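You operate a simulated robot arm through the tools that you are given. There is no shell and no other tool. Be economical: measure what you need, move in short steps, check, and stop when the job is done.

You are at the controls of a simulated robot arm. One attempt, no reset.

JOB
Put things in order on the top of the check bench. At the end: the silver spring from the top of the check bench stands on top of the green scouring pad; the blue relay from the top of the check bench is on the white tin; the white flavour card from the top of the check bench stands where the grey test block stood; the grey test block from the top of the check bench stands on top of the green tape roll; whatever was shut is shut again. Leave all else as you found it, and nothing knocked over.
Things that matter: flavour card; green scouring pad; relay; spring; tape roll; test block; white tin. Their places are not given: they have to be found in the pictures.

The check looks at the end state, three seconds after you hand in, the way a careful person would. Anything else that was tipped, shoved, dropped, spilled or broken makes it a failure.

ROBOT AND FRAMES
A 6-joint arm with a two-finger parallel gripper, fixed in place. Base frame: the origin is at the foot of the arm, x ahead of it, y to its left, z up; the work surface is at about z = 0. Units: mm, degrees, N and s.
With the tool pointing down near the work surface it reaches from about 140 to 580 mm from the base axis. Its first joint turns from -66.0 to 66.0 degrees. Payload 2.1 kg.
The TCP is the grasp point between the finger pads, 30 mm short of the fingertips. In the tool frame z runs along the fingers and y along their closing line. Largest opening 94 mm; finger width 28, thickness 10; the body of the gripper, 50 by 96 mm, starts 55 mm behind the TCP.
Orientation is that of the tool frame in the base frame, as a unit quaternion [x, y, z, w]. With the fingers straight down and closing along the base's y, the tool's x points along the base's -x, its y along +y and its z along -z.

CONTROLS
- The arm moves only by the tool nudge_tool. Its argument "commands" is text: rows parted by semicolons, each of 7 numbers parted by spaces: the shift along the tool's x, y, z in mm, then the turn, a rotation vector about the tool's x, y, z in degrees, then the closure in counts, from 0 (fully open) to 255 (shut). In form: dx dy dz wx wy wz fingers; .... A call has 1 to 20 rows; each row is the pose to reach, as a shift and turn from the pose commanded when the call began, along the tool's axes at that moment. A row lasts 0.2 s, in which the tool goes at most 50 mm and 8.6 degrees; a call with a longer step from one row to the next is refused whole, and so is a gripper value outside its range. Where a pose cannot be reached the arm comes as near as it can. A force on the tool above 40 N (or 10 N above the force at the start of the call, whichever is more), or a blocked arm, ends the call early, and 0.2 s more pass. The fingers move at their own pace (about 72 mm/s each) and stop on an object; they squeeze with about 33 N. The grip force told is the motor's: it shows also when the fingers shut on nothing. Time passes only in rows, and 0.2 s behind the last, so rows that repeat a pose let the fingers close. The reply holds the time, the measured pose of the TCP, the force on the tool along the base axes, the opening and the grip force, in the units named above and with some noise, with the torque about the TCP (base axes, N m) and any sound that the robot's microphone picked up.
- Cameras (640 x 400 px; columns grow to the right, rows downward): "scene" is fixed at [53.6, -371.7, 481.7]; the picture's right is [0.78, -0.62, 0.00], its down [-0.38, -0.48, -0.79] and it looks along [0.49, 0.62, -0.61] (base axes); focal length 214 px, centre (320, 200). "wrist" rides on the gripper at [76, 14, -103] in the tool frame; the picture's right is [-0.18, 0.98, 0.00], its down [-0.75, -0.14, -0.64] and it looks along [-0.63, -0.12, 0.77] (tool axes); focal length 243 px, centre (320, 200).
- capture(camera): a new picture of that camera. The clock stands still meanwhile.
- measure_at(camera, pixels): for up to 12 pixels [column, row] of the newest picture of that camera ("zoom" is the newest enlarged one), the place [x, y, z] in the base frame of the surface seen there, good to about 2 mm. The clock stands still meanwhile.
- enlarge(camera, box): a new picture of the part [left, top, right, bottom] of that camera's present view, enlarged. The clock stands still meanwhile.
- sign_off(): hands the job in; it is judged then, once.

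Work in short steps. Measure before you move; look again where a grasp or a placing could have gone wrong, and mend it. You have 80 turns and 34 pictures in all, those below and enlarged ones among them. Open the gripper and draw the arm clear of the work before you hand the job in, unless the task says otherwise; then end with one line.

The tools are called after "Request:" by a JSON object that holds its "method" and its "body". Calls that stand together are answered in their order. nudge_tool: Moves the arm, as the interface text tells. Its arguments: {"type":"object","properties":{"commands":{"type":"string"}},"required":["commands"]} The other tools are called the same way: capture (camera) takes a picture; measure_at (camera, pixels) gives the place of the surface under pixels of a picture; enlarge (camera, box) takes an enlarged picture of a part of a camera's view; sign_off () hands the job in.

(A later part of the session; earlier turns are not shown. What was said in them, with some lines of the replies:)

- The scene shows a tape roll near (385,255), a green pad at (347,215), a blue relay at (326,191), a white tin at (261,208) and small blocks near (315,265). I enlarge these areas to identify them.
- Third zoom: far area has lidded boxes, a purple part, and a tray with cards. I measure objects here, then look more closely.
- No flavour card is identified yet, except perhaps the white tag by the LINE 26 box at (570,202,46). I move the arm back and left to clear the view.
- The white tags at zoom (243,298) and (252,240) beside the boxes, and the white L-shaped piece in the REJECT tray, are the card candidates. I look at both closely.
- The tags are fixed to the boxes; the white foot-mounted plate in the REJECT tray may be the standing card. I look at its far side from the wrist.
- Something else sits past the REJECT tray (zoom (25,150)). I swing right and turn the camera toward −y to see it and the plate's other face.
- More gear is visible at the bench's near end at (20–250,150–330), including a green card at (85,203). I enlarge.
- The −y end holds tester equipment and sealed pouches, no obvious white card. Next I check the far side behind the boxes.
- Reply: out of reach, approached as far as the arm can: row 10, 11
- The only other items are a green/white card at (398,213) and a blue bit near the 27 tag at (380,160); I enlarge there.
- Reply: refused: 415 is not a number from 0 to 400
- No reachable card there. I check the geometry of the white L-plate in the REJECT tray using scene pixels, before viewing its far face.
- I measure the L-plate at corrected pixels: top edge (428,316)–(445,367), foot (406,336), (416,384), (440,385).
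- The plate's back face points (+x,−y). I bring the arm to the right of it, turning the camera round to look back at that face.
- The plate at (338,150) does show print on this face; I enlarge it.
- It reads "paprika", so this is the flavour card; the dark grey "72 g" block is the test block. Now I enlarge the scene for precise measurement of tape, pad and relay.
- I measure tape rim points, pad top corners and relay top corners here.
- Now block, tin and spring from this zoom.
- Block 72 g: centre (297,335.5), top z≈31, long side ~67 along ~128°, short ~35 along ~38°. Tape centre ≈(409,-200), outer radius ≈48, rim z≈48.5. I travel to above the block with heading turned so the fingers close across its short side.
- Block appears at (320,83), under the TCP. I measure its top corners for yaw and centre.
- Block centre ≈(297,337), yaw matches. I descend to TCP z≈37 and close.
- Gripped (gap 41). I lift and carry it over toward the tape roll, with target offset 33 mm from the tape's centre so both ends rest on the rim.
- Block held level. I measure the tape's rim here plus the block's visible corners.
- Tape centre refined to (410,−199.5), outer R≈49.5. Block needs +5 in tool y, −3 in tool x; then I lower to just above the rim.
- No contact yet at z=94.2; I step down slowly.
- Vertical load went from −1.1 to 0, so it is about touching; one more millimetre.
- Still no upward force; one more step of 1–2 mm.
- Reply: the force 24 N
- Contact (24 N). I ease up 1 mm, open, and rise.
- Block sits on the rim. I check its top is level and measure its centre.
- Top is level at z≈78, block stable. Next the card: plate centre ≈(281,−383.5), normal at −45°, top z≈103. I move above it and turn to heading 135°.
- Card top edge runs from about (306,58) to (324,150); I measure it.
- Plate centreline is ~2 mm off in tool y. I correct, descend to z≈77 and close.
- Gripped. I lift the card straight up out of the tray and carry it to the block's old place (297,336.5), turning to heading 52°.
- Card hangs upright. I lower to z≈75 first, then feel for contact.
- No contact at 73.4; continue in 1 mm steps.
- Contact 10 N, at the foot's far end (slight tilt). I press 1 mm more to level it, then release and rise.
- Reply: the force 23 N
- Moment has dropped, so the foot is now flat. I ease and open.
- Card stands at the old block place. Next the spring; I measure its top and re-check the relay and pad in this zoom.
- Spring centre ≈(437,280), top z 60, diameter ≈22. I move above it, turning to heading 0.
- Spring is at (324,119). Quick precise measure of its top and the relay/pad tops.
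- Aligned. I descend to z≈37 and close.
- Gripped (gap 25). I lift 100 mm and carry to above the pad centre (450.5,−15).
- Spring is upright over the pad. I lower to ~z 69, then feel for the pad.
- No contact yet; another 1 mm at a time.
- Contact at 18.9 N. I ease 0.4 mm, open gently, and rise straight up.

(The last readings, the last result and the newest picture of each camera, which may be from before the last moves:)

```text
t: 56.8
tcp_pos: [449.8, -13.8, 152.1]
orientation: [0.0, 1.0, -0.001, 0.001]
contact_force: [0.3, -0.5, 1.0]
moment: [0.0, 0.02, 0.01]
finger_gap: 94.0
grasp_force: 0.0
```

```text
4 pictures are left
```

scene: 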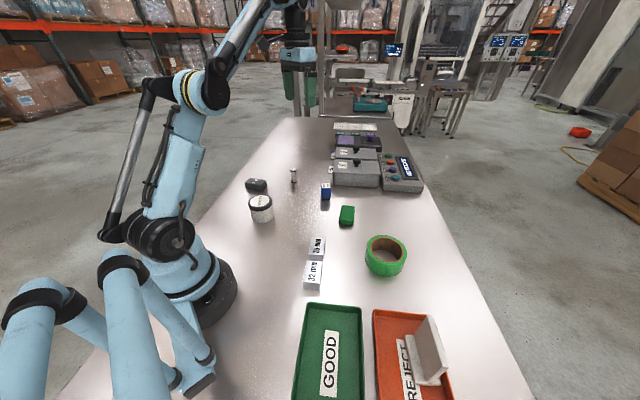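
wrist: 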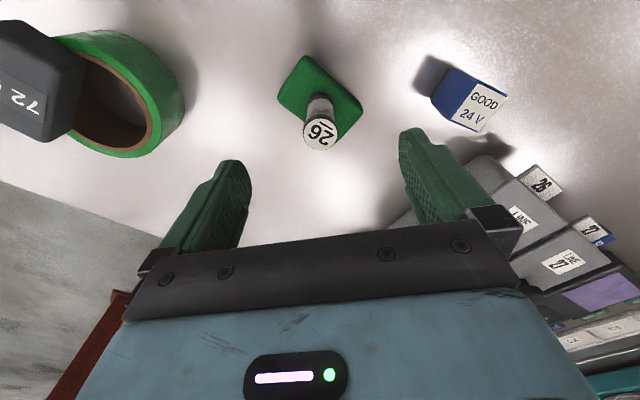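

Spring stands on the pad. Now I measure the relay's top at (480,106).

Request:
{"method": "measure_at", "body": {"camera": "wrist", "pixels": [[473, 84], [505, 97], [486, 129], [454, 118], [479, 107], [434, 98], [449, 69]]}}

```text
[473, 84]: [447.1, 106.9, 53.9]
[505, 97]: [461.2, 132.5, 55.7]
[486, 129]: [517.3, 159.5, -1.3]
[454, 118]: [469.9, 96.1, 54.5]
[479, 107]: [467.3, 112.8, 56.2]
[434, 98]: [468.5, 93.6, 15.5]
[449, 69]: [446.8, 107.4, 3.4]
```

I check the box's nearest corner for finger clearance, and the tin's top, from the last zoom.

Request:
{"method": "measure_at", "body": {"camera": "zoom", "pixels": [[515, 192], [515, 150], [560, 198], [630, 202], [500, 132], [187, 246], [137, 282], [238, 268], [190, 305], [155, 255], [220, 252], [187, 275]]}}

```text
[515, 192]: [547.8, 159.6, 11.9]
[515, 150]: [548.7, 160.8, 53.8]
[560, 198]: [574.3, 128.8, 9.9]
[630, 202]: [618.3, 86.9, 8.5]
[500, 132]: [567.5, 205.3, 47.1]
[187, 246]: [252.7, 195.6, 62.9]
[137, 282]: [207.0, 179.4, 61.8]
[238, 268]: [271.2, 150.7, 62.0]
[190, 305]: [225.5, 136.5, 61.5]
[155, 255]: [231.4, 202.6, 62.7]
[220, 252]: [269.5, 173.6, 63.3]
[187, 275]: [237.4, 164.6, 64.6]
```

Clearance is fine (box corner at (548,160)). Tin centre ≈(239,166), top z≈64. I move over the relay (466,112) with heading 29°.

Request:
{"method": "nudge_tool", "body": {"commands": "-4 31 0 0 0 7.3 0; -8 63 0 0 0 14.5 0; -12 94 0 0 0 21.8 0; -16 126 0 0 0 29 0; -16 126 0 0 0 29 0; -16 126 20 0 0 29 0; -16 126 20 0 0 29 0"}}

Request:
{"method": "capture", "body": {"camera": "wrist"}}

```text
t: 58.4
tcp_pos: [468.1, 111.4, 133.4]
orientation: [0.25, 0.968, 0.0, 0.0]
contact_force: [-0.1, -0.5, -1.1]
moment: [-0.03, 0.03, 0.0]
finger_gap: 94.1
grasp_force: 0.1
```

```text
3 pictures are left
```

wrist: 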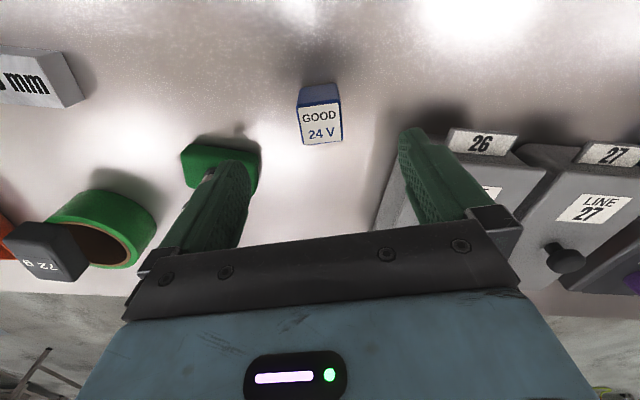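

Relay at (320,125), nearly square to the fingers. I verify its centre once.

Request:
{"method": "measure_at", "body": {"camera": "wrist", "pixels": [[301, 110], [338, 106], [305, 142], [341, 138], [321, 124]]}}

```text
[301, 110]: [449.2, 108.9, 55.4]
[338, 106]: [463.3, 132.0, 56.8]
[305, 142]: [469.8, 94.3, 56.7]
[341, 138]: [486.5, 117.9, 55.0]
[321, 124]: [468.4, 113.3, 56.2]
```

Centre (467,113), yaw suggests +3°. I adjust, descend to z≈38 and close.

Request:
{"method": "nudge_tool", "body": {"commands": "0 1 20 0 0 3 0; 0 1 55 0 0 3 0; 0 1 80 0 0 3 0; 0 1 91 0 0 3 0; 0 1 95 0 0 3 0; 0 1 95 0 0 3 100; 0 1 95 0 0 3 180; 0 1 95 0 0 3 220; 0 1 95 0 0 3 255; 0 1 95 0 0 3 255; 0 1 95 0 0 3 255"}}

```text
t: 60.8
tcp_pos: [469.3, 113.0, 37.0]
orientation: [0.276, 0.961, 0.0, 0.0]
contact_force: [0.0, -0.1, -0.2]
moment: [0.01, 0.02, -0.04]
finger_gap: 37.7
grasp_force: 33.2
```

Gripped. I lift 130 mm and carry to above the tin (239,166).

Request:
{"method": "nudge_tool", "body": {"commands": "0 0 -30 0 0 0 255; 0 0 -75 0 0 0 255; 0 0 -115 0 0 0 255; 0 0 -130 0 0 0 255; 37 -12.7 -130 0 0 0 255; 74 -25.5 -130 0 0 0 255; 111 -38.2 -130 0 0 0 255; 148 -50.9 -130 0 0 0 255; 185 -63.7 -130 0 0 0 255; 222.3 -76.4 -130 0 0 0 255; 222.3 -76.4 -130 0 0 0 255; 222.3 -76.4 -100 0 0 0 255; 222.3 -76.4 -80 0 0 0 255; 222.3 -76.4 -80 0 0 0 255"}}

Request:
{"method": "capture", "body": {"camera": "wrist"}}

```text
t: 63.8
tcp_pos: [238.5, 165.4, 116.2]
orientation: [0.275, 0.961, 0.0, 0.0]
contact_force: [0.6, 0.1, -0.4]
moment: [-0.01, 0.01, 0.0]
finger_gap: 37.5
grasp_force: 33.0
```

```text
2 pictures are left
```

wrist: 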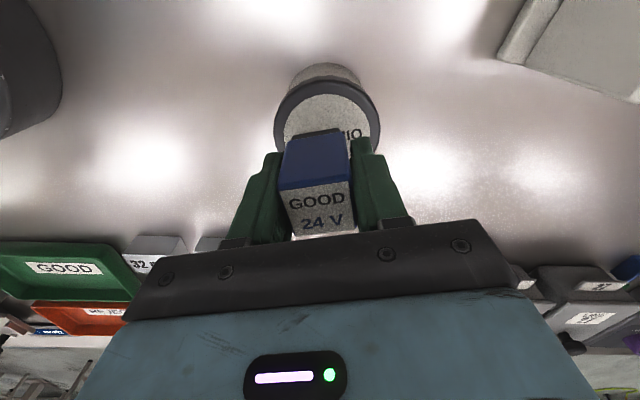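

Relay is above the tin's lid. I lower 11 mm, then feel.

Request:
{"method": "nudge_tool", "body": {"commands": "0 0 6 0 0 0 255; 0 0 11 0 0 0 255; 0 0 11 0 0 0 255"}}

Request:
{"method": "nudge_tool", "body": {"commands": "0 0 1 0 0 0 255; 0 0 1 0 0 0 255"}}

Request:
{"method": "nudge_tool", "body": {"commands": "0 0 1 0 0 0 255; 0 0 1 0 0 0 255"}}

```text
t: 64.6
tcp_pos: [238.1, 164.6, 105.8]
orientation: [0.275, 0.961, -0.001, 0.001]
contact_force: [0.8, 0.1, -0.4]
moment: [-0.02, 0.02, 0.05]
finger_gap: 37.5
grasp_force: 32.8
```

```text
t: 65.2
tcp_pos: [238.6, 164.5, 105.6]
orientation: [0.276, 0.961, 0.0, 0.0]
contact_force: [-0.4, -0.2, -0.4]
moment: [0.0, -0.02, 0.02]
finger_gap: 37.6
grasp_force: 33.0
```

```text
t: 65.8
tcp_pos: [238.2, 164.7, 103.5]
orientation: [0.275, 0.961, 0.0, 0.001]
contact_force: [0.1, 0.8, -0.4]
moment: [0.01, 0.05, 0.03]
finger_gap: 37.7
grasp_force: 33.4
```

No contact yet; continue in single millimetres.

Request:
{"method": "nudge_tool", "body": {"commands": "0 0 1 0 0 0 255; 0 0 1 0 0 0 255"}}

Request:
{"method": "nudge_tool", "body": {"commands": "0 0 0.7 0 0 0 255; 0 0 0.7 0 0 0 255"}}

```text
t: 66.4
tcp_pos: [239.3, 165.4, 102.2]
orientation: [0.276, 0.961, 0.0, 0.001]
contact_force: [-0.5, 0.0, -0.5]
moment: [0.0, -0.01, 0.02]
finger_gap: 37.8
grasp_force: 32.6
```

```text
t: 67.0
tcp_pos: [238.7, 165.7, 101.6]
orientation: [0.276, 0.961, 0.0, 0.001]
contact_force: [0.0, -0.1, -1.5]
moment: [-0.01, -0.01, 0.01]
finger_gap: 37.9
grasp_force: 33.6
```

Request:
{"method": "nudge_tool", "body": {"commands": "0 0 0.8 0 0 0 255; 0 0 0.8 0 0 0 255"}}

Request:
{"method": "nudge_tool", "body": {"commands": "0 0 0.7 0 0 0 255; 0 0 0.7 0 0 0 255"}}

```text
t: 67.6
tcp_pos: [239.3, 165.4, 102.3]
orientation: [0.276, 0.961, 0.0, 0.001]
contact_force: [-0.8, -0.3, -0.7]
moment: [0.01, -0.01, -0.01]
finger_gap: 37.8
grasp_force: 32.9
```

```text
t: 68.2
tcp_pos: [238.6, 165.7, 101.3]
orientation: [0.276, 0.961, 0.0, 0.001]
contact_force: [0.1, -0.6, -1.7]
moment: [0.0, 0.02, -0.02]
finger_gap: 37.9
grasp_force: 33.0
```

Still free; continue.

Request:
{"method": "nudge_tool", "body": {"commands": "0 0 0.7 0 0 0 255; 0 0 0.7 0 0 0 255"}}

Request:
{"method": "nudge_tool", "body": {"commands": "0 0 0.7 0 0 0 255; 0 0 0.7 0 0 0 255"}}

```text
t: 68.8
tcp_pos: [239.6, 165.2, 100.6]
orientation: [0.275, 0.961, 0.0, 0.001]
contact_force: [0.5, 0.4, -0.9]
moment: [-0.02, 0.01, -0.01]
finger_gap: 37.8
grasp_force: 32.9
```

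```text
t: 69.4
tcp_pos: [239.5, 165.6, 99.0]
orientation: [0.276, 0.961, 0.0, 0.001]
contact_force: [0.1, -0.5, -0.7]
moment: [-0.01, -0.03, -0.03]
finger_gap: 37.7
grasp_force: 33.6
```

Request:
{"method": "nudge_tool", "body": {"commands": "0 0 0.7 0 0 0 255; 0 0 0.7 0 0 0 255"}}

Request:
{"method": "nudge_tool", "body": {"commands": "0 0 0.7 0 0 0 255; 0 0 0.7 0 0 0 255"}}

```text
t: 70.0
tcp_pos: [239.4, 165.4, 99.0]
orientation: [0.275, 0.961, 0.0, 0.001]
contact_force: [0.0, -0.3, -1.0]
moment: [0.01, -0.02, -0.01]
finger_gap: 37.6
grasp_force: 33.4
```

```text
t: 70.6
tcp_pos: [239.3, 165.3, 98.4]
orientation: [0.276, 0.961, -0.001, 0.001]
contact_force: [0.3, -0.5, -0.7]
moment: [-0.02, -0.05, -0.01]
finger_gap: 37.6
grasp_force: 32.8
```

Expected contact is near; a little lower still.

Request:
{"method": "nudge_tool", "body": {"commands": "0 0 0.8 0 0 0 255; 0 0 0.8 0 0 0 255"}}

Request:
{"method": "nudge_tool", "body": {"commands": "0 0 0.8 0 0 0 255; 0 0 0.8 0 0 0 255"}}

```text
t: 71.2
tcp_pos: [238.0, 165.2, 99.1]
orientation: [0.276, 0.961, -0.001, 0.002]
contact_force: [1.9, -1.5, 24.1]
moment: [-0.03, -0.03, -0.02]
finger_gap: 37.6
grasp_force: 32.8
```

```text
t: 71.8
tcp_pos: [239.1, 165.8, 97.2]
orientation: [0.275, 0.961, 0.0, 0.001]
contact_force: [-1.6, -3.8, 22.9]
moment: [-0.06, 0.07, -0.01]
finger_gap: 37.6
grasp_force: 33.3
```

Contact (≈23 N, nearly no moment). I ease back 1 mm, open, rise, and draw clear.

Request:
{"method": "nudge_tool", "body": {"commands": "0 0 -0.9 0 0 0 255; 0 0 -0.9 0 0 0 225; 0 0 -0.9 0 0 0 180; 0 0 -0.9 0 0 0 120; 0 0 -0.9 0 0 0 50; 0 0 -0.9 0 0 0 0; 0 0 -0.9 0 0 0 0; 0 0 -30 0 0 0 0; 0 0 -70 0 0 0 0; 0 0 -110 0 0 0 0; 0 0 -150 0 0 0 0; 0 0 -180 0 0 0 0; 0 0 -180 0 0 0 0"}}

Request:
{"method": "capture", "body": {"camera": "scene"}}

```text
t: 74.6
tcp_pos: [237.2, 165.2, 277.7]
orientation: [0.276, 0.961, -0.001, 0.0]
contact_force: [-0.6, 0.2, 0.1]
moment: [-0.02, -0.01, 0.0]
finger_gap: 94.1
grasp_force: 0.0
```

```text
1 pictures are left
```

scene: 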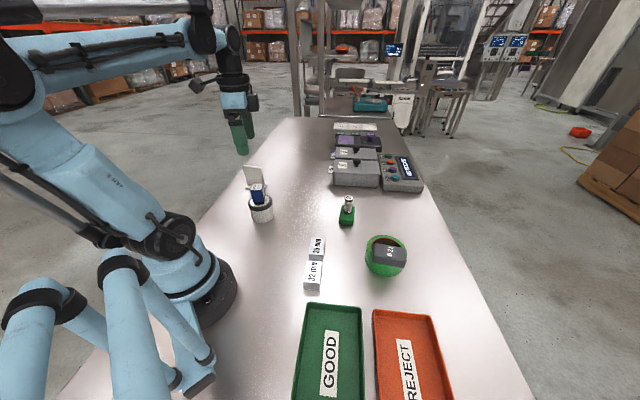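

All is in place in the scene; I take the last enlarged picture to confirm the block, spring, relay and card are upright.

Request:
{"method": "enlarge", "body": {"camera": "scene", "box": [235, 155, 415, 285]}}

```text
3.08 times, centred on (325, 220) of scene
```

zoom: 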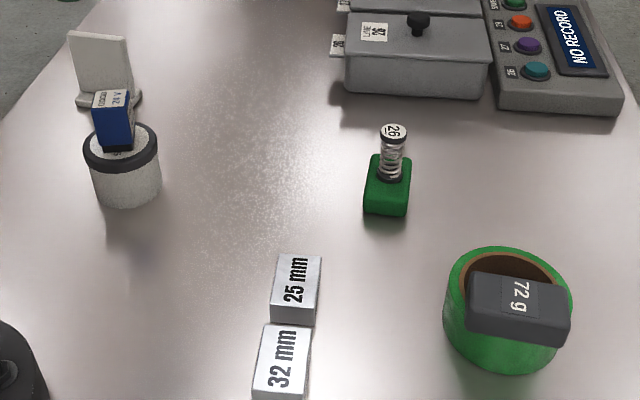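

Everything stands as asked, the gripper is open and the arm is clear. I hand in.

Request:
{"method": "sign_off", "body": {}}

```text
The job is handed in.
```

The job is handed in. The spring stands on the green pad, the relay is on the white tin, the paprika flavour card is where the grey 72 g block stood, and the block is on the tape roll. I opened nothing that was shut.
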